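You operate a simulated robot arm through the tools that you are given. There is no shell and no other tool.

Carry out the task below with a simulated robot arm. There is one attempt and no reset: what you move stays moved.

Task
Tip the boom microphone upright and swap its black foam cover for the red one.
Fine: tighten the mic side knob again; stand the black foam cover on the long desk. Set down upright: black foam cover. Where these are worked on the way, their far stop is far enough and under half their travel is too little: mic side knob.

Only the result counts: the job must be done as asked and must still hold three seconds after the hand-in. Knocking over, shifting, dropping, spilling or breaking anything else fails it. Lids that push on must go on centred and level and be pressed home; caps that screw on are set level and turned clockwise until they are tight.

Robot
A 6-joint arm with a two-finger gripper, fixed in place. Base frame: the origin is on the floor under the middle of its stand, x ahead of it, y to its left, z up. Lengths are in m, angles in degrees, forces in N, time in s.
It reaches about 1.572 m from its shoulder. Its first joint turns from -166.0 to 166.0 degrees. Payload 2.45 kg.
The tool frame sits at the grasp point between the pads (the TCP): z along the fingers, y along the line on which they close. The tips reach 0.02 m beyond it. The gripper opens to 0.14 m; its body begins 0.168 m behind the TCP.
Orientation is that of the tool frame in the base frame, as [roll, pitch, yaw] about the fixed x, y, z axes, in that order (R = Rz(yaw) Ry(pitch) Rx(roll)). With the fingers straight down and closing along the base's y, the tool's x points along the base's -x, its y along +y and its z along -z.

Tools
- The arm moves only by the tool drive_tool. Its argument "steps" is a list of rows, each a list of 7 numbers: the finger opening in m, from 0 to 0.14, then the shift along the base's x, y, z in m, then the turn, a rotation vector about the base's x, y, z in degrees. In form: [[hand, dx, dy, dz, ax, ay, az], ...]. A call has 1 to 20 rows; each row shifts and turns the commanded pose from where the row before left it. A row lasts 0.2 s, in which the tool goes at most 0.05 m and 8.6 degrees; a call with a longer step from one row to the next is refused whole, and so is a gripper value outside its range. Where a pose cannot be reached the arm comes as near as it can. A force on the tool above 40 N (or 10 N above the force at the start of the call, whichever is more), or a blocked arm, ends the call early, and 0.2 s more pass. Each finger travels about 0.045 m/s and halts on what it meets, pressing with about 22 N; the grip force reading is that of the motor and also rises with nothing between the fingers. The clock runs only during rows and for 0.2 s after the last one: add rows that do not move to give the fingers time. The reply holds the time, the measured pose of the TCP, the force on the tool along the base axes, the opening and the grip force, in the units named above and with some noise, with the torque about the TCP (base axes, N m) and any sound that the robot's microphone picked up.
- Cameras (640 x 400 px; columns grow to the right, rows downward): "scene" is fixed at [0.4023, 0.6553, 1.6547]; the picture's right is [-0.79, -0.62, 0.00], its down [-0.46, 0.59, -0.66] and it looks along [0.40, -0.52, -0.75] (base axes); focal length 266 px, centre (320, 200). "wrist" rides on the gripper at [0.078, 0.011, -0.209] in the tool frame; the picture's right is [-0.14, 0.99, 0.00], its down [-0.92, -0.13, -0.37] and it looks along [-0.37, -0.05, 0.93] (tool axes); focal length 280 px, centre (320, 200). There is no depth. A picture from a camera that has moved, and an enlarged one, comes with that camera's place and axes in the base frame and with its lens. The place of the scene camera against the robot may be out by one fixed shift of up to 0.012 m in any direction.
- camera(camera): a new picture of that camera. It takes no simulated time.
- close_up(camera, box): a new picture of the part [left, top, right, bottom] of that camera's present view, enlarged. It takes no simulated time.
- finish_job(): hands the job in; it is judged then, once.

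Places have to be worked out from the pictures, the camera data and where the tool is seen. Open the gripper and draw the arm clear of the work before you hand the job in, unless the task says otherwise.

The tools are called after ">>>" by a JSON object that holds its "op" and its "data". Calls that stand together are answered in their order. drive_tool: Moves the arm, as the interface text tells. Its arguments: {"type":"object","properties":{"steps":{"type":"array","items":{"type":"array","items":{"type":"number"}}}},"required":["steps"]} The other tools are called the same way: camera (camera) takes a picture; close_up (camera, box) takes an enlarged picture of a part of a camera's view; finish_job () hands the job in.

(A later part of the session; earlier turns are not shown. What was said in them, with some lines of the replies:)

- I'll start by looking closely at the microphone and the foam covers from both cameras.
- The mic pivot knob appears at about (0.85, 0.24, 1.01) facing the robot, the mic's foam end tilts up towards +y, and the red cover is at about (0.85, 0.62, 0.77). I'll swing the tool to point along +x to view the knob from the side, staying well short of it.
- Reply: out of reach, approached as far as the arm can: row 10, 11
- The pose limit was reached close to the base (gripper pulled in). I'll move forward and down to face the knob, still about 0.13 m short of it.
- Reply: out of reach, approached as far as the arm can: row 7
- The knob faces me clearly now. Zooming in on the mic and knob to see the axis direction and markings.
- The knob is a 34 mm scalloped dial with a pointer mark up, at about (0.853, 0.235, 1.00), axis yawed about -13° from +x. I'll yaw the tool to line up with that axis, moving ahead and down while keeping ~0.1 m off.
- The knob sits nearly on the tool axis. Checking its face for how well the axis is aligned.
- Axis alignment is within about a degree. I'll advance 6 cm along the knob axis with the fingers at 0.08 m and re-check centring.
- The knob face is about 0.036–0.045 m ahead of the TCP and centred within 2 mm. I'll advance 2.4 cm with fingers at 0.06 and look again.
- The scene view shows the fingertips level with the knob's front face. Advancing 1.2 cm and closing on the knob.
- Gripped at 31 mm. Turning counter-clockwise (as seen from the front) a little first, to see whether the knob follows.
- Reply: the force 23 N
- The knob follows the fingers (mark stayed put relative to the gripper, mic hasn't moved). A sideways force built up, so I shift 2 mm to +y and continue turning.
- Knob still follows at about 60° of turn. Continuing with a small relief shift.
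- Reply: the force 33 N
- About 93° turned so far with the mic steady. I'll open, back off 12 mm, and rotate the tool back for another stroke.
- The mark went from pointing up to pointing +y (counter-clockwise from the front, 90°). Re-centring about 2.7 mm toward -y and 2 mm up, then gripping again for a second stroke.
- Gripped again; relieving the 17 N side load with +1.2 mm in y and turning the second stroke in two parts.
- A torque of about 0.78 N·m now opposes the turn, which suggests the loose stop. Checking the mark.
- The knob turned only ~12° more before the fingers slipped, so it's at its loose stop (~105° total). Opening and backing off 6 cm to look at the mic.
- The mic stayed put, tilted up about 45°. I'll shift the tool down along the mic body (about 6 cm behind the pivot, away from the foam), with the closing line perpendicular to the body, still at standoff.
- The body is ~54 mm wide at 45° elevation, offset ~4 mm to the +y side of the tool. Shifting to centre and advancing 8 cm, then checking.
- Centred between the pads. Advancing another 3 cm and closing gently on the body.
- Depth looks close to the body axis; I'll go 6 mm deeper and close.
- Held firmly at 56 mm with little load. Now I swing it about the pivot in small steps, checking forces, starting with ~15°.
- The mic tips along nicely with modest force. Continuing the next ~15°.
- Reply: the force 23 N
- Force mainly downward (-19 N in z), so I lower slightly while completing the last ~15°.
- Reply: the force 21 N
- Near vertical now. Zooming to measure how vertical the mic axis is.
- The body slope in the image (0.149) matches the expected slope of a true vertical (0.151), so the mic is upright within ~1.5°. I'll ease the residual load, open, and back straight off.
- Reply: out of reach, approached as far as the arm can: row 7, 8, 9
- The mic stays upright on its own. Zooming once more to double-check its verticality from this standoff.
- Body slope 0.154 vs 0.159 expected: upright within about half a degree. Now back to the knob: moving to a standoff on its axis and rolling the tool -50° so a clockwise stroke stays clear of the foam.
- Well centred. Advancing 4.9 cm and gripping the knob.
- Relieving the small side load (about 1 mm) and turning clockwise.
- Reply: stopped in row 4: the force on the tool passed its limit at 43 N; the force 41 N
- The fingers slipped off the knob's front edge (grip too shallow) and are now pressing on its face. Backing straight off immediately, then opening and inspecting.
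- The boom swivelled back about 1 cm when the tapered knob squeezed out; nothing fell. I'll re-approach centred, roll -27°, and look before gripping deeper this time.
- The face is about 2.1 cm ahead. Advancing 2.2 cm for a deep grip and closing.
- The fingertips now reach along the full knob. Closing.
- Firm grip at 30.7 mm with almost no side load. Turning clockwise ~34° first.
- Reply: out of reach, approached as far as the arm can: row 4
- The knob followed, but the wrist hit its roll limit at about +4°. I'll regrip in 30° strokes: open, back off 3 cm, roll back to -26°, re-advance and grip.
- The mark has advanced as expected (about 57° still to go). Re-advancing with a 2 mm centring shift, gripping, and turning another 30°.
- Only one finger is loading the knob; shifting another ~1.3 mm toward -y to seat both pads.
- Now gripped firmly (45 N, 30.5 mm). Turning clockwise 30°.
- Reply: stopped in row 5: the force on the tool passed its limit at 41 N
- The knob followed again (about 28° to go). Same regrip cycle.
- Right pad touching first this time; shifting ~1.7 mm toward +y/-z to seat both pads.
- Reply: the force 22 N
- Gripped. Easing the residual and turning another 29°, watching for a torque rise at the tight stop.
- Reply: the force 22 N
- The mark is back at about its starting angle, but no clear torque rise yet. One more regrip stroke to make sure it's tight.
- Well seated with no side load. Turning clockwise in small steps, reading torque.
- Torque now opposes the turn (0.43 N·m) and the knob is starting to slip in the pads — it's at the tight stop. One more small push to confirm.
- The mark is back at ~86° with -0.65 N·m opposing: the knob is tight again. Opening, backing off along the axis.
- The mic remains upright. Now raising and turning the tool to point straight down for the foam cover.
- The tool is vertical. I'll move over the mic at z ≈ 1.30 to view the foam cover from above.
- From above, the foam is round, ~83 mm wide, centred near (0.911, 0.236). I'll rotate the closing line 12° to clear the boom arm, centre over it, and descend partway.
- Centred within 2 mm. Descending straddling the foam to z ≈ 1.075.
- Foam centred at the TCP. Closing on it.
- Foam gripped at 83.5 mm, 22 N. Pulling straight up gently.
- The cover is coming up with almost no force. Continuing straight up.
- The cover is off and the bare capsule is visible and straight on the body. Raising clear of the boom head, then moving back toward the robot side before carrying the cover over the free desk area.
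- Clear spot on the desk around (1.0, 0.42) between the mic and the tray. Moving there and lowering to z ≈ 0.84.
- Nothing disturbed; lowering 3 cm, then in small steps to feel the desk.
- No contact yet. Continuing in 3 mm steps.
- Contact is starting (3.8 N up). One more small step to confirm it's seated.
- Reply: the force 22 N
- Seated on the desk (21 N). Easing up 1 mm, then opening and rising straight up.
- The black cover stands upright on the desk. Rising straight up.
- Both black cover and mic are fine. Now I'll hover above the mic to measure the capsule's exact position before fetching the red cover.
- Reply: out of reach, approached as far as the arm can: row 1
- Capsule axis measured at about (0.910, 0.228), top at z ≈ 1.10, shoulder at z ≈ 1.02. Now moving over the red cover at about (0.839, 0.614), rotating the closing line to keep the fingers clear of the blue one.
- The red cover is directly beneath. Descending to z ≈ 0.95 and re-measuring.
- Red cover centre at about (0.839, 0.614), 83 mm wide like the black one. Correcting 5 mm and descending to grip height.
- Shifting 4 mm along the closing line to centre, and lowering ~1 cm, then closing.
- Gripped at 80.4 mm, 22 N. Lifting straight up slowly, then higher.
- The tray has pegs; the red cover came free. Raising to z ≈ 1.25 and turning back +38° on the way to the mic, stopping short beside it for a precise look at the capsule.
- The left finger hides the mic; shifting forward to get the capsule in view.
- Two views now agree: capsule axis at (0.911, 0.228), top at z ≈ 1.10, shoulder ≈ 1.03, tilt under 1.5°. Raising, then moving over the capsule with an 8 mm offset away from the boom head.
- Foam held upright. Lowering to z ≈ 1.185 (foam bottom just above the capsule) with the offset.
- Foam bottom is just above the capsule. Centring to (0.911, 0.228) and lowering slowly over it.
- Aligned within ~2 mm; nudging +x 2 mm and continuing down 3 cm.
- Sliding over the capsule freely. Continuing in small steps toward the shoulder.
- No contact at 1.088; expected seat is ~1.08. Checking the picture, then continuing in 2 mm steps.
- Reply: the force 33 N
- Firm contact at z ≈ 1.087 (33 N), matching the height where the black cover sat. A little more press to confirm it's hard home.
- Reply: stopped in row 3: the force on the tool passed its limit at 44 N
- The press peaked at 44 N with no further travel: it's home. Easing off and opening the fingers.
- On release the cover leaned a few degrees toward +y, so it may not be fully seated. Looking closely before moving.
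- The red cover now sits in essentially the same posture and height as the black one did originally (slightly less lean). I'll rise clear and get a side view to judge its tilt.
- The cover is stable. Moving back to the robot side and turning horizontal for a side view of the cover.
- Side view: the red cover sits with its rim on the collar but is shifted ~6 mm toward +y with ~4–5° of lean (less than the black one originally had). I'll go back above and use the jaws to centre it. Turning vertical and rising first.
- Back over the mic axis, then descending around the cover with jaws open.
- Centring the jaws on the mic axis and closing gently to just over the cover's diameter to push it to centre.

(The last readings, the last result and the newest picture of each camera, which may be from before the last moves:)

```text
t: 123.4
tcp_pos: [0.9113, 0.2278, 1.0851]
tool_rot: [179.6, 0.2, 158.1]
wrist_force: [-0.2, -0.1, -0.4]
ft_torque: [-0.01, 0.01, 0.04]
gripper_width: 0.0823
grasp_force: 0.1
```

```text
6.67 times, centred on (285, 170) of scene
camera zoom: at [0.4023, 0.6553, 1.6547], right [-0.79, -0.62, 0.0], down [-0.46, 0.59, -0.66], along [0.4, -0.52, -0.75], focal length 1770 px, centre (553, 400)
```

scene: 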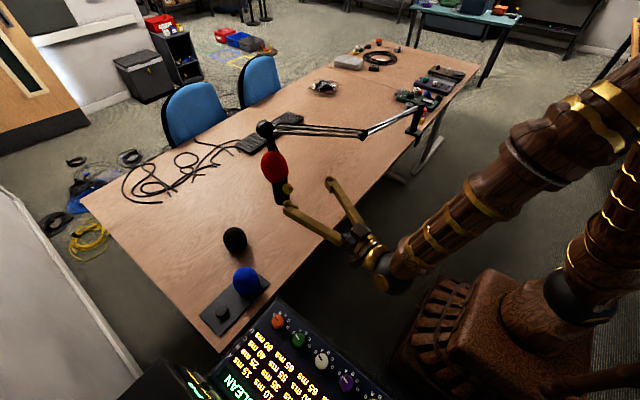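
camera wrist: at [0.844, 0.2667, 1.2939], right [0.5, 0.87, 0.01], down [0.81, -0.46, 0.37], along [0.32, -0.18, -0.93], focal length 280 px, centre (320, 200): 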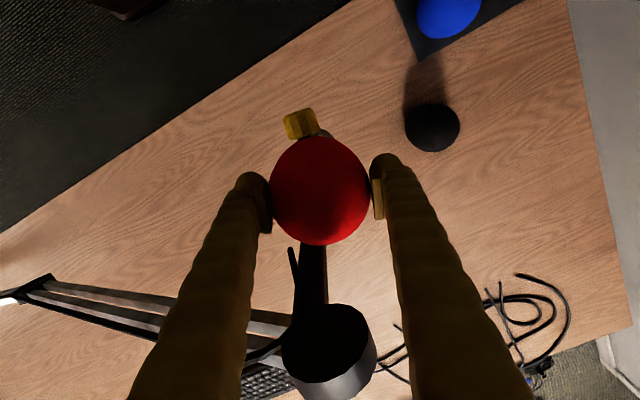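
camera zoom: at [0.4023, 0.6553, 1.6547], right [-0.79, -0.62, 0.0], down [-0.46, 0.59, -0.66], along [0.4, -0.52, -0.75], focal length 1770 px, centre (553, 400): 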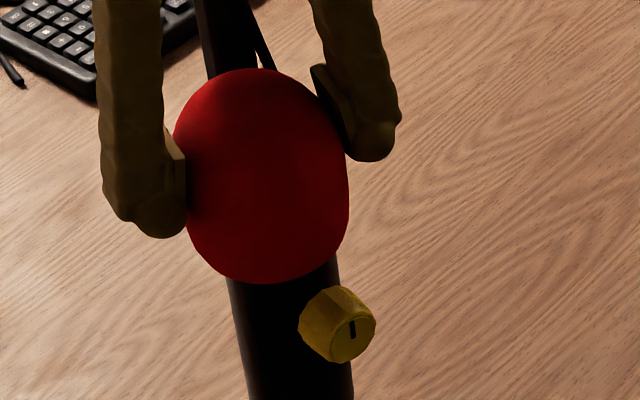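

Now centred with no grip force. Opening slightly to see whether it stays.

>>> {"op": "drive_tool", "data": {"steps": [[0.084, 0, 0, 0, 0, 0, 0], [0.087, 0, 0, 0, 0, 0, 0], [0.09, 0, 0, 0, 0, 0, 0], [0.095, 0, 0, 0, 0, 0, 0], [0.095, 0, 0, 0, 0, 0, 0]]}}

>>> {"op": "camera", "data": {"camera": "wrist"}}

>>> {"op": "close_up", "data": {"camera": "scene", "box": [260, 140, 310, 200]}}

```text
t: 124.6
tcp_pos: [0.9122, 0.2271, 1.0848]
tool_rot: [179.8, 0.1, 158.1]
wrist_force: [-0.7, 0.0, 0.1]
ft_torque: [0.03, 0.03, -0.01]
gripper_width: 0.0948
grasp_force: 0.1
```

```text
taken
camera wrist: at [0.844, 0.2667, 1.2939], right [0.5, 0.87, 0.01], down [0.81, -0.46, 0.37], along [0.32, -0.18, -0.93], focal length 280 px, centre (320, 200)
```

wrist: 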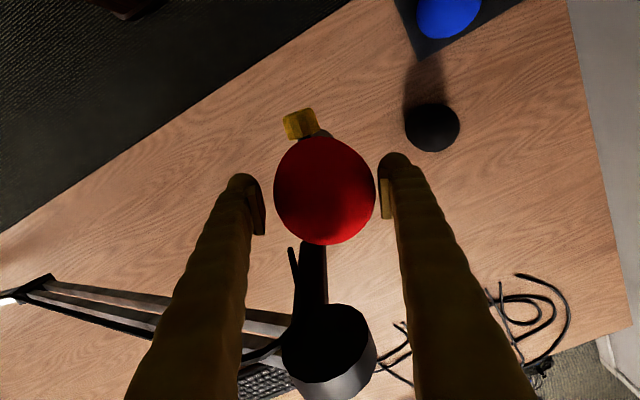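

```text
6.67 times, centred on (285, 170) of scene
camera zoom: at [0.4023, 0.6553, 1.6547], right [-0.79, -0.62, 0.0], down [-0.46, 0.59, -0.66], along [0.4, -0.52, -0.75], focal length 1770 px, centre (553, 400)
```

zoom: 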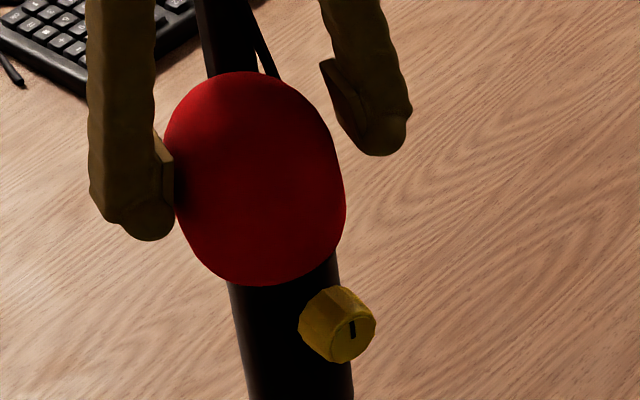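

It drifts back to +y when released, so it's not resting squarely on the collar — my axis estimate was ~3.5 mm off in the lean direction (mic axis nearer (0.909, 0.225)). I'll regrip, lift 12 mm, shift, and set it down again.

>>> {"op": "drive_tool", "data": {"steps": [[0.088, 0, 0, 0, 0, 0, 0], [0.083, 0, 0, 0, 0, 0, 0], [0.07, 0, 0, 0, 0, 0, 0], [0.06, 0, 0, 0, 0, 0, 0], [0.06, 0, 0, 0, 0, 0, 0]]}}

>>> {"op": "drive_tool", "data": {"steps": [[0.06, 0, 0, 0.004, 0, 0, 0], [0.06, 0, 0, 0.004, 0, 0, 0], [0.06, 0, 0, 0.004, 0, 0, 0], [0.06, 0, 0, 0, 0, 0, 0]]}}

>>> {"op": "camera", "data": {"camera": "wrist"}}

>>> {"op": "close_up", "data": {"camera": "scene", "box": [260, 140, 310, 200]}}

```text
t: 125.8
tcp_pos: [0.9131, 0.2283, 1.085]
tool_rot: [179.6, 0.1, 158.0]
wrist_force: [0.3, -0.4, -0.4]
ft_torque: [-0.02, 0.03, 0.02]
gripper_width: 0.0802
grasp_force: 22.1
```

```text
t: 126.8
tcp_pos: [0.9107, 0.227, 1.0965]
tool_rot: [179.6, 0.1, 158.1]
wrist_force: [-0.7, -0.1, 0.4]
ft_torque: [-0.03, -0.03, 0.01]
gripper_width: 0.08
grasp_force: 22.3
```

```text
taken
camera wrist: at [0.8435, 0.2664, 1.3051], right [0.5, 0.87, 0.01], down [0.81, -0.46, 0.37], along [0.32, -0.18, -0.93], focal length 280 px, centre (320, 200)
```

wrist: 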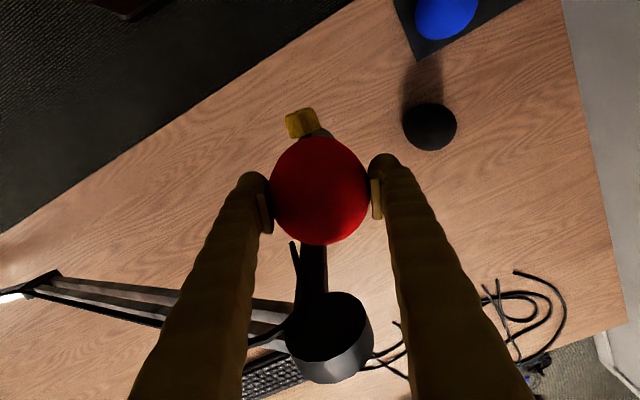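

```text
6.67 times, centred on (285, 170) of scene
camera zoom: at [0.4023, 0.6553, 1.6547], right [-0.79, -0.62, 0.0], down [-0.46, 0.59, -0.66], along [0.4, -0.52, -0.75], focal length 1770 px, centre (553, 400)
```

zoom: 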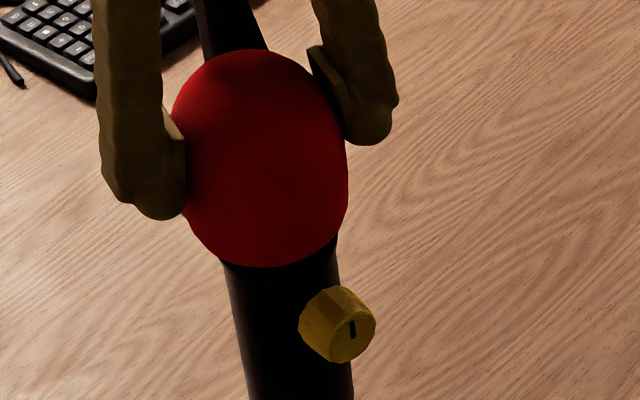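

Shifting about 3 mm toward -y while lifted, then lowering again to contact.

>>> {"op": "drive_tool", "data": {"steps": [[0.06, 0, -0.0028, 0, 0, 0, 0], [0.06, 0, 0, -0.004, 0, 0, 0], [0.06, 0, 0, -0.003, 0, 0, 0]]}}

>>> {"op": "drive_tool", "data": {"steps": [[0.06, 0, 0, -0.002, 0, 0, 0], [0.06, 0, 0, -0.001, 0, 0, 0]]}}

>>> {"op": "drive_tool", "data": {"steps": [[0.06, 0, 0, -0.0015, 0, 0, 0], [0.06, 0, 0, 0, 0, 0, 0]]}}

```text
t: 127.6
tcp_pos: [0.9113, 0.2236, 1.0877]
tool_rot: [179.7, 0.1, 158.1]
wrist_force: [0.9, -0.8, -0.4]
ft_torque: [0.02, -0.01, -0.02]
gripper_width: 0.08
grasp_force: 21.9
```

```text
t: 128.2
tcp_pos: [0.9121, 0.2242, 1.0866]
tool_rot: [179.7, 0.1, 158.2]
wrist_force: [-0.4, 0.1, 0.3]
ft_torque: [-0.01, 0.03, 0.0]
gripper_width: 0.0799
grasp_force: 21.7
```

```text
t: 128.8
tcp_pos: [0.9111, 0.2234, 1.0858]
tool_rot: [179.7, 0.1, 158.1]
wrist_force: [0.0, 1.7, 14.0]
ft_torque: [0.36, -0.31, 0.04]
gripper_width: 0.0797
grasp_force: 21.9
```

The contact torque says the rim touches only on the (+x,+y) side now, while at the first placement it touched on the -y side — so the true centre lies between (about y = 0.225). Lifting 3 mm, shifting, and touching down again.

>>> {"op": "drive_tool", "data": {"steps": [[0.06, 0, 0, 0.003, 0, 0, 0], [0.06, 0.0006, 0.0014, 0, 0, 0, 0], [0.06, 0, 0, -0.002, 0, 0, 0], [0.06, 0, 0, -0.001, 0, 0, 0], [0.06, 0, 0, -0.001, 0, 0, 0], [0.06, 0, 0, 0, 0, 0, 0]]}}

```text
t: 130.2
tcp_pos: [0.9117, 0.2245, 1.0847]
tool_rot: [179.5, 0.3, 158.1]
wrist_force: [5.3, 4.9, 22.9]
ft_torque: [0.79, -0.19, -0.01]
gripper_width: 0.0797
grasp_force: 22.0
```

Contact is now more balanced. I'll ease the load and release slowly to see whether it settles level here.

>>> {"op": "drive_tool", "data": {"steps": [[0.06, 0, 0, 0.0008, 0, 0, 0], [0.06, 0, 0, 0, 0, 0, 0], [0.079, 0, 0, 0, 0, 0, 0], [0.081, 0, 0, 0, 0, 0, 0], [0.083, 0, 0, 0, 0, 0, 0], [0.085, 0, 0, 0, 0, 0, 0], [0.088, 0, 0, 0, 0, 0, 0], [0.092, 0, 0, 0, 0, 0, 0], [0.096, 0, 0, 0, 0, 0, 0]]}}

>>> {"op": "camera", "data": {"camera": "wrist"}}

>>> {"op": "close_up", "data": {"camera": "scene", "box": [260, 140, 310, 200]}}

```text
t: 132.2
tcp_pos: [0.9115, 0.2249, 1.0853]
tool_rot: [179.8, 0.1, 158.0]
wrist_force: [0.4, -0.2, -0.7]
ft_torque: [0.01, -0.01, 0.02]
gripper_width: 0.096
grasp_force: 0.0
```

```text
taken
camera wrist: at [0.8435, 0.2638, 1.2934], right [0.5, 0.87, 0.01], down [0.81, -0.46, 0.37], along [0.32, -0.18, -0.93], focal length 280 px, centre (320, 200)
```

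wrist: 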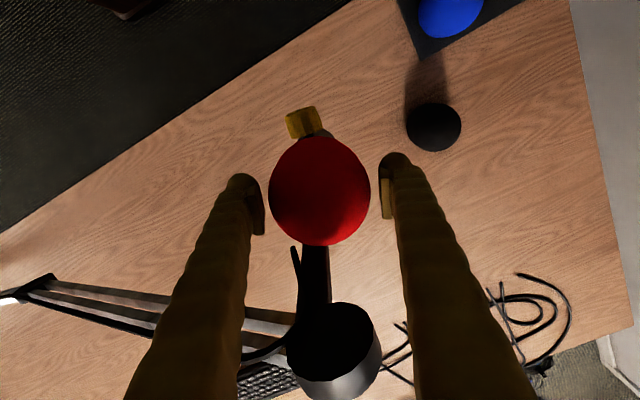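

```text
6.67 times, centred on (285, 170) of scene
camera zoom: at [0.4023, 0.6553, 1.6547], right [-0.79, -0.62, 0.0], down [-0.46, 0.59, -0.66], along [0.4, -0.52, -0.75], focal length 1770 px, centre (553, 400)
```

zoom: 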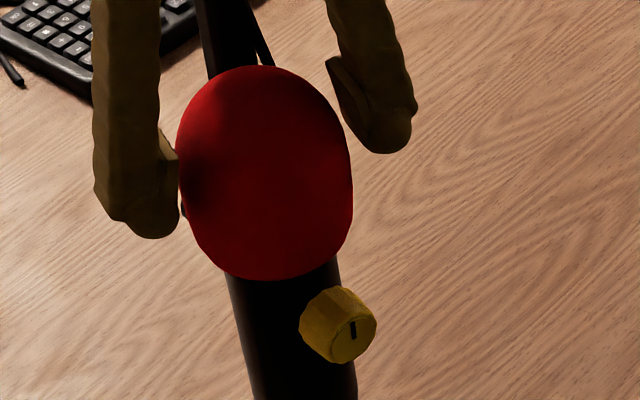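

It now stays centred and upright on release. Opening fully and rising clear, then a side view to verify level and seating.

>>> {"op": "drive_tool", "data": {"steps": [[0.11, 0, 0, 0, 0, 0, 0], [0.13, 0, 0, 0, 0, 0, 0], [0.13, 0, 0, 0.015, 0, 0, 0], [0.13, 0, 0, 0.03, 0, 0, 0], [0.13, 0, 0, 0.04, 0, 0, 0], [0.13, 0, 0, 0.045, 0, 0, 0], [0.13, 0, 0, 0.045, 0, 0, 0], [0.13, 0, 0, 0.045, 0, 0, 0], [0.13, -0.03, 0.005, 0.02, 0, 0, 8.5], [0.13, -0.035, 0.005, 0, 0, 0, 0], [0.13, -0.035, 0.005, 0, 0, 0, 0], [0.13, -0.035, 0.005, 0, 0, 0, 0], [0.13, -0.03, 0.005, 0, 0, 0, 0], [0.13, 0, 0, 0, 0, 0, 0]]}}

>>> {"op": "close_up", "data": {"camera": "scene", "box": [260, 140, 310, 200]}}

>>> {"op": "camera", "data": {"camera": "wrist"}}

```text
t: 135.2
tcp_pos: [0.7477, 0.2498, 1.3231]
tool_rot: [179.8, 0.1, 166.6]
wrist_force: [-0.7, 0.6, 0.0]
ft_torque: [0.02, 0.01, 0.0]
gripper_width: 0.13
grasp_force: 0.1
```

```text
6.67 times, centred on (285, 170) of scene
camera zoom: at [0.4023, 0.6553, 1.6547], right [-0.79, -0.62, 0.0], down [-0.46, 0.59, -0.66], along [0.4, -0.52, -0.75], focal length 1770 px, centre (553, 400)
```

zoom: 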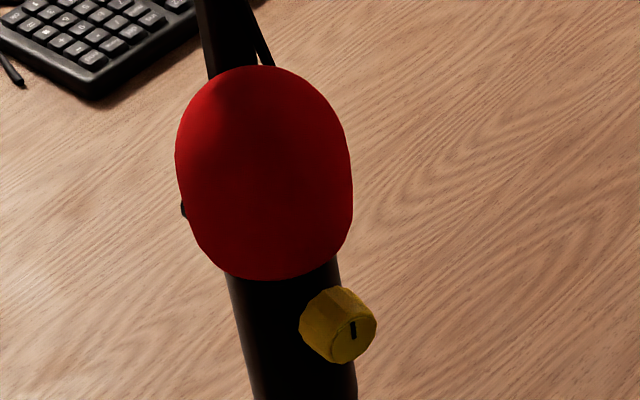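

```text
taken
camera wrist: at [0.6746, 0.2781, 1.5311], right [0.36, 0.93, 0.01], down [0.87, -0.34, 0.37], along [0.35, -0.13, -0.93], focal length 280 px, centre (320, 200)
```

wrist: 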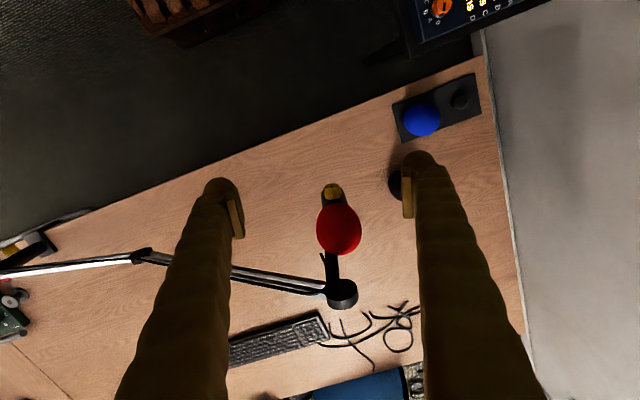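

>>> {"op": "drive_tool", "data": {"steps": [[0.13, 0, 0, -0.02, -1.87, -7.99, 0], [0.13, 0, 0, -0.024, -1.87, -7.99, 0], [0.13, 0, 0, -0.024, -1.87, -7.99, 0], [0.13, 0, 0, -0.024, -1.87, -7.99, 0], [0.13, 0, 0, -0.024, -1.87, -7.99, 0], [0.13, 0, 0, -0.024, -1.87, -7.99, 0], [0.13, 0, 0, -0.024, -1.87, -7.99, 0], [0.13, 0, 0, -0.024, -1.87, -7.99, 0], [0.13, 0, 0, -0.024, -1.87, -7.99, 0], [0.13, 0, 0, -0.024, -1.87, -7.99, 0], [0.13, 0, 0, -0.024, -1.87, -7.99, 0], [0.13, 0, 0, 0, 0, 0, 0]]}}

>>> {"op": "close_up", "data": {"camera": "wrist", "box": [270, 0, 380, 220]}}

>>> {"op": "close_up", "data": {"camera": "wrist", "box": [285, 70, 375, 200]}}

```text
t: 137.8
tcp_pos: [0.7464, 0.2477, 1.0654]
tool_rot: [30.0, 89.5, 17.1]
wrist_force: [-1.2, 0.2, -0.1]
ft_torque: [0.01, -0.01, 0.02]
gripper_width: 0.1301
grasp_force: 0.1
```

```text
1.82 times, centred on (325, 110) of wrist
camera zoom: at [0.5468, 0.3057, 0.9858], right [0.22, 0.97, 0.14], down [-0.39, -0.04, 0.92], along [0.89, -0.26, 0.37], focal length 510 px, centre (311, 364)
```

zoom: 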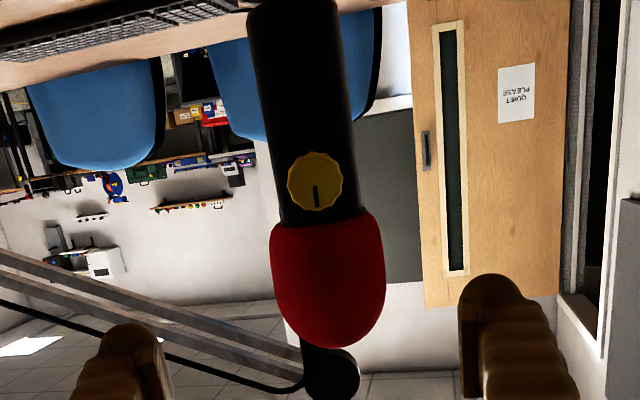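

```text
3.08 times, centred on (330, 135) of wrist
camera zoom: at [0.5468, 0.3057, 0.9858], right [0.22, 0.97, 0.14], down [-0.39, -0.04, 0.92], along [0.89, -0.26, 0.37], focal length 863 px, centre (289, 400)
```

zoom: 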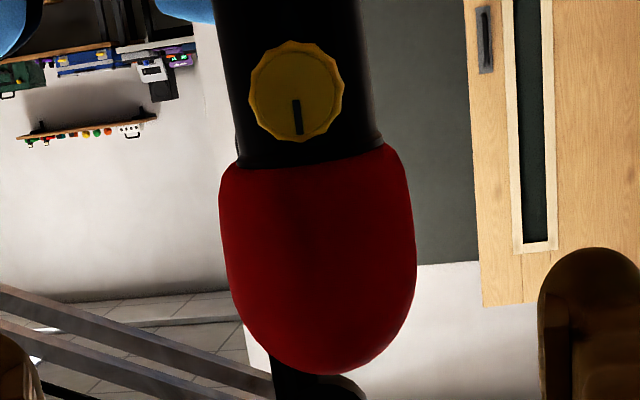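

The side view shows the red cover symmetric and level, its rim flush on the collar all round, and the mic body upright (within ~2°). Checking the tray, blue cover and black cover against the start.

>>> {"op": "close_up", "data": {"camera": "scene", "box": [170, 240, 310, 350]}}

>>> {"op": "close_up", "data": {"camera": "scene", "box": [190, 200, 290, 280]}}

>>> {"op": "camera", "data": {"camera": "scene"}}

```text
3.64 times, centred on (240, 295) of scene
camera zoom: at [0.4023, 0.6553, 1.6547], right [-0.79, -0.62, 0.0], down [-0.46, 0.59, -0.66], along [0.4, -0.52, -0.75], focal length 966 px, centre (611, -146)
```

zoom: 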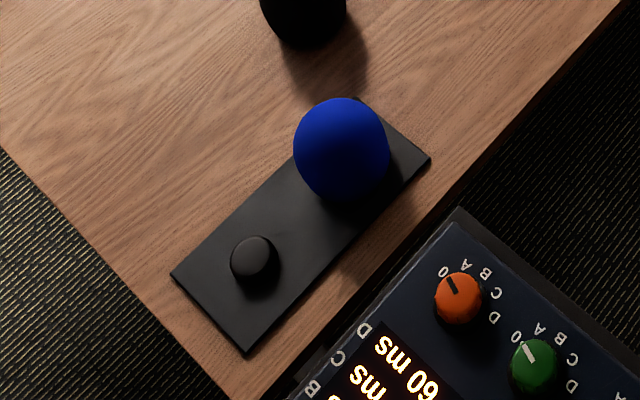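

```text
5.00 times, centred on (240, 240) of scene
camera zoom: at [0.4023, 0.6553, 1.6547], right [-0.79, -0.62, 0.0], down [-0.46, 0.59, -0.66], along [0.4, -0.52, -0.75], focal length 1328 px, centre (720, 0)
```

zoom: 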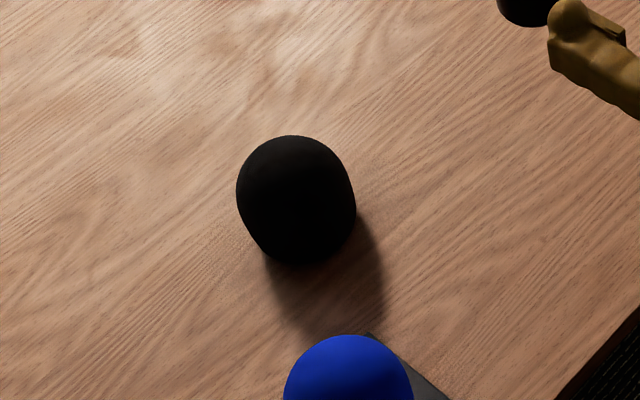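

```text
taken
```

scene: 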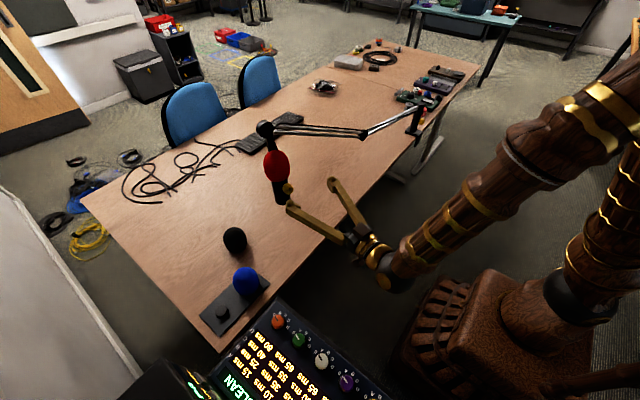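

Tray, blue cover and black cover are undisturbed. Zooming into the rim/collar joint to look for any gap.

>>> {"op": "close_up", "data": {"camera": "wrist", "box": [300, 100, 366, 140]}}

>>> {"op": "close_up", "data": {"camera": "scene", "box": [262, 165, 302, 205]}}

```text
9.70 times, centred on (333, 120) of wrist
camera zoom: at [0.5468, 0.3057, 0.9858], right [0.22, 0.97, 0.14], down [-0.39, -0.04, 0.92], along [0.89, -0.26, 0.37], focal length 2719 px, centre (194, 976)
```

zoom: 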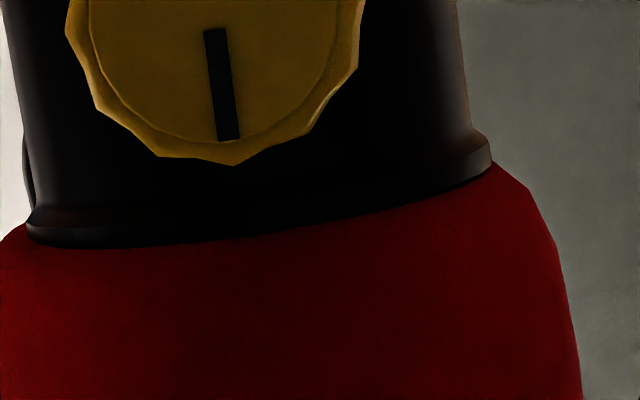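

```text
10.00 times, centred on (282, 185) of scene
camera zoom: at [0.4023, 0.6553, 1.6547], right [-0.79, -0.62, 0.0], down [-0.46, 0.59, -0.66], along [0.4, -0.52, -0.75], focal length 2655 px, centre (700, 350)
```

zoom: 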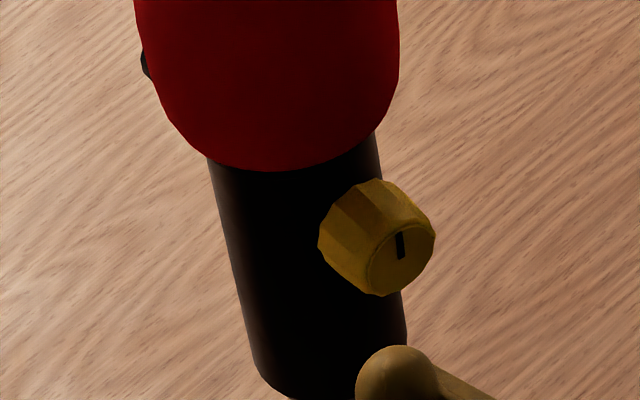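

The collar and rim lines are parallel and touching with no gap: the red cover is home, centred and level. Withdrawing the arm up and back to near its starting pose with the gripper open.

>>> {"op": "drive_tool", "data": {"steps": [[0.13, -0.005, 0, 0.024, 1.87, 7.99, 0], [0.13, -0.005, 0, 0.024, 1.87, 7.99, 0], [0.13, 0, 0, 0.024, 1.87, 7.99, 0], [0.13, 0, 0, 0.024, 1.87, 7.99, 0], [0.13, 0, 0, 0.024, 1.87, 7.99, 0], [0.13, 0, 0, 0.024, 1.87, 7.99, 0], [0.13, 0, 0, 0.024, 1.87, 7.99, 0], [0.13, 0, 0, 0.024, 1.87, 7.99, 0], [0.13, 0, 0, 0.024, 1.87, 7.99, 0], [0.13, 0, 0, 0.024, 1.87, 7.99, 0], [0.13, 0, 0, 0.02, 1.87, 7.99, 0], [0.13, -0.03, 0, 0.02, 0, 0, 0], [0.14, -0.04, 0, 0.02, 0, 0, 0], [0.14, -0.04, 0, 0.02, 0, 0, 0], [0.14, -0.03, 0, 0.01, 0, 0, 0], [0.14, 0, 0, 0, 0, 0, 0]]}}

>>> {"op": "camera", "data": {"camera": "scene"}}

>>> {"op": "camera", "data": {"camera": "wrist"}}

>>> {"op": "close_up", "data": {"camera": "scene", "box": [260, 140, 310, 200]}}

```text
t: 141.2
tcp_pos: [0.5939, 0.2508, 1.3954]
tool_rot: [179.7, 0.1, 166.6]
wrist_force: [0.1, -0.5, 0.6]
ft_torque: [0.03, -0.02, 0.01]
gripper_width: 0.1399
grasp_force: 0.1
```

```text
taken
```

scene: 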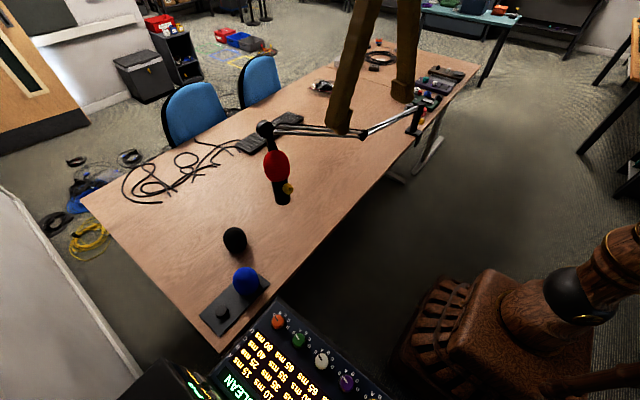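

```text
taken
camera wrist: at [0.5216, 0.2801, 1.6048], right [0.36, 0.93, 0.01], down [0.87, -0.34, 0.37], along [0.35, -0.13, -0.93], focal length 280 px, centre (320, 200)
```

wrist: 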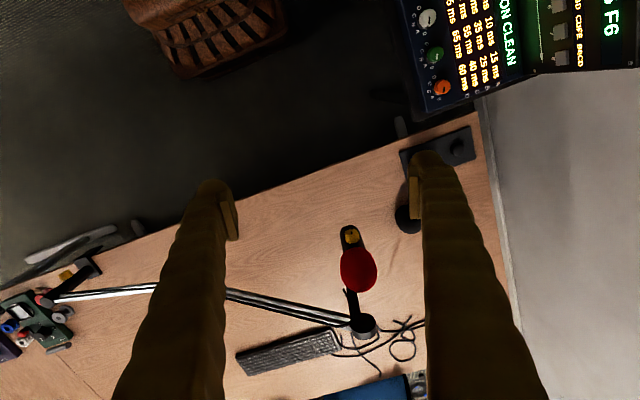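

```text
6.67 times, centred on (285, 170) of scene
camera zoom: at [0.4023, 0.6553, 1.6547], right [-0.79, -0.62, 0.0], down [-0.46, 0.59, -0.66], along [0.4, -0.52, -0.75], focal length 1770 px, centre (553, 400)
```

zoom: 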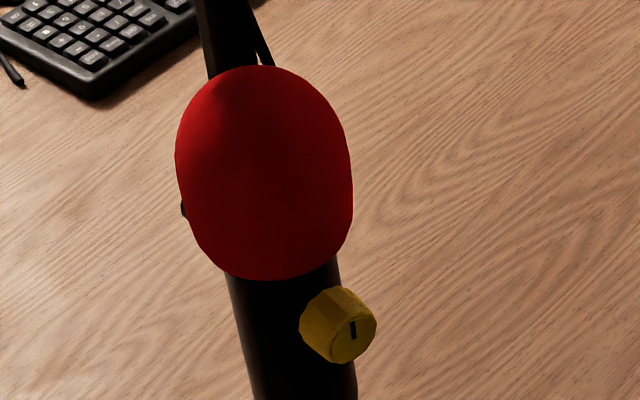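

The red cover, black cover and mic are unchanged after about nine seconds. The gripper is open and the arm is clear, so I'm handing the job in.

>>> {"op": "finish_job", "data": {}}

```text
The job is handed in.
```

I've handed the job in: the mic is upright, the red cover is on it and the black one is standing on the long desk. I don't have the verdict yet.

- **Mic:** I loosened the side knob to its stop and tipped the mic up; it stands within about 2° of vertical.
- **Side knob:** I tightened it clockwise until it resisted, with its mark back at the starting angle.
- **Red cover:** The close-up showed it centred and level, with its rim against the collar and no gap. My first placement leaned to one side, so I lifted it and set it down again. That second seating was pressed less hard, about 23 N against 44 N the first time.
- **Black cover:** It stands upright on the desk between the mic and the tray.

**Possible problem:** while I was tightening the knob, the fingers slipped off it and swung the boom back about 1 cm. I left it there, because pulling it back could have disturbed the cover. Nothing fell, and the tray and blue cover didn't move.
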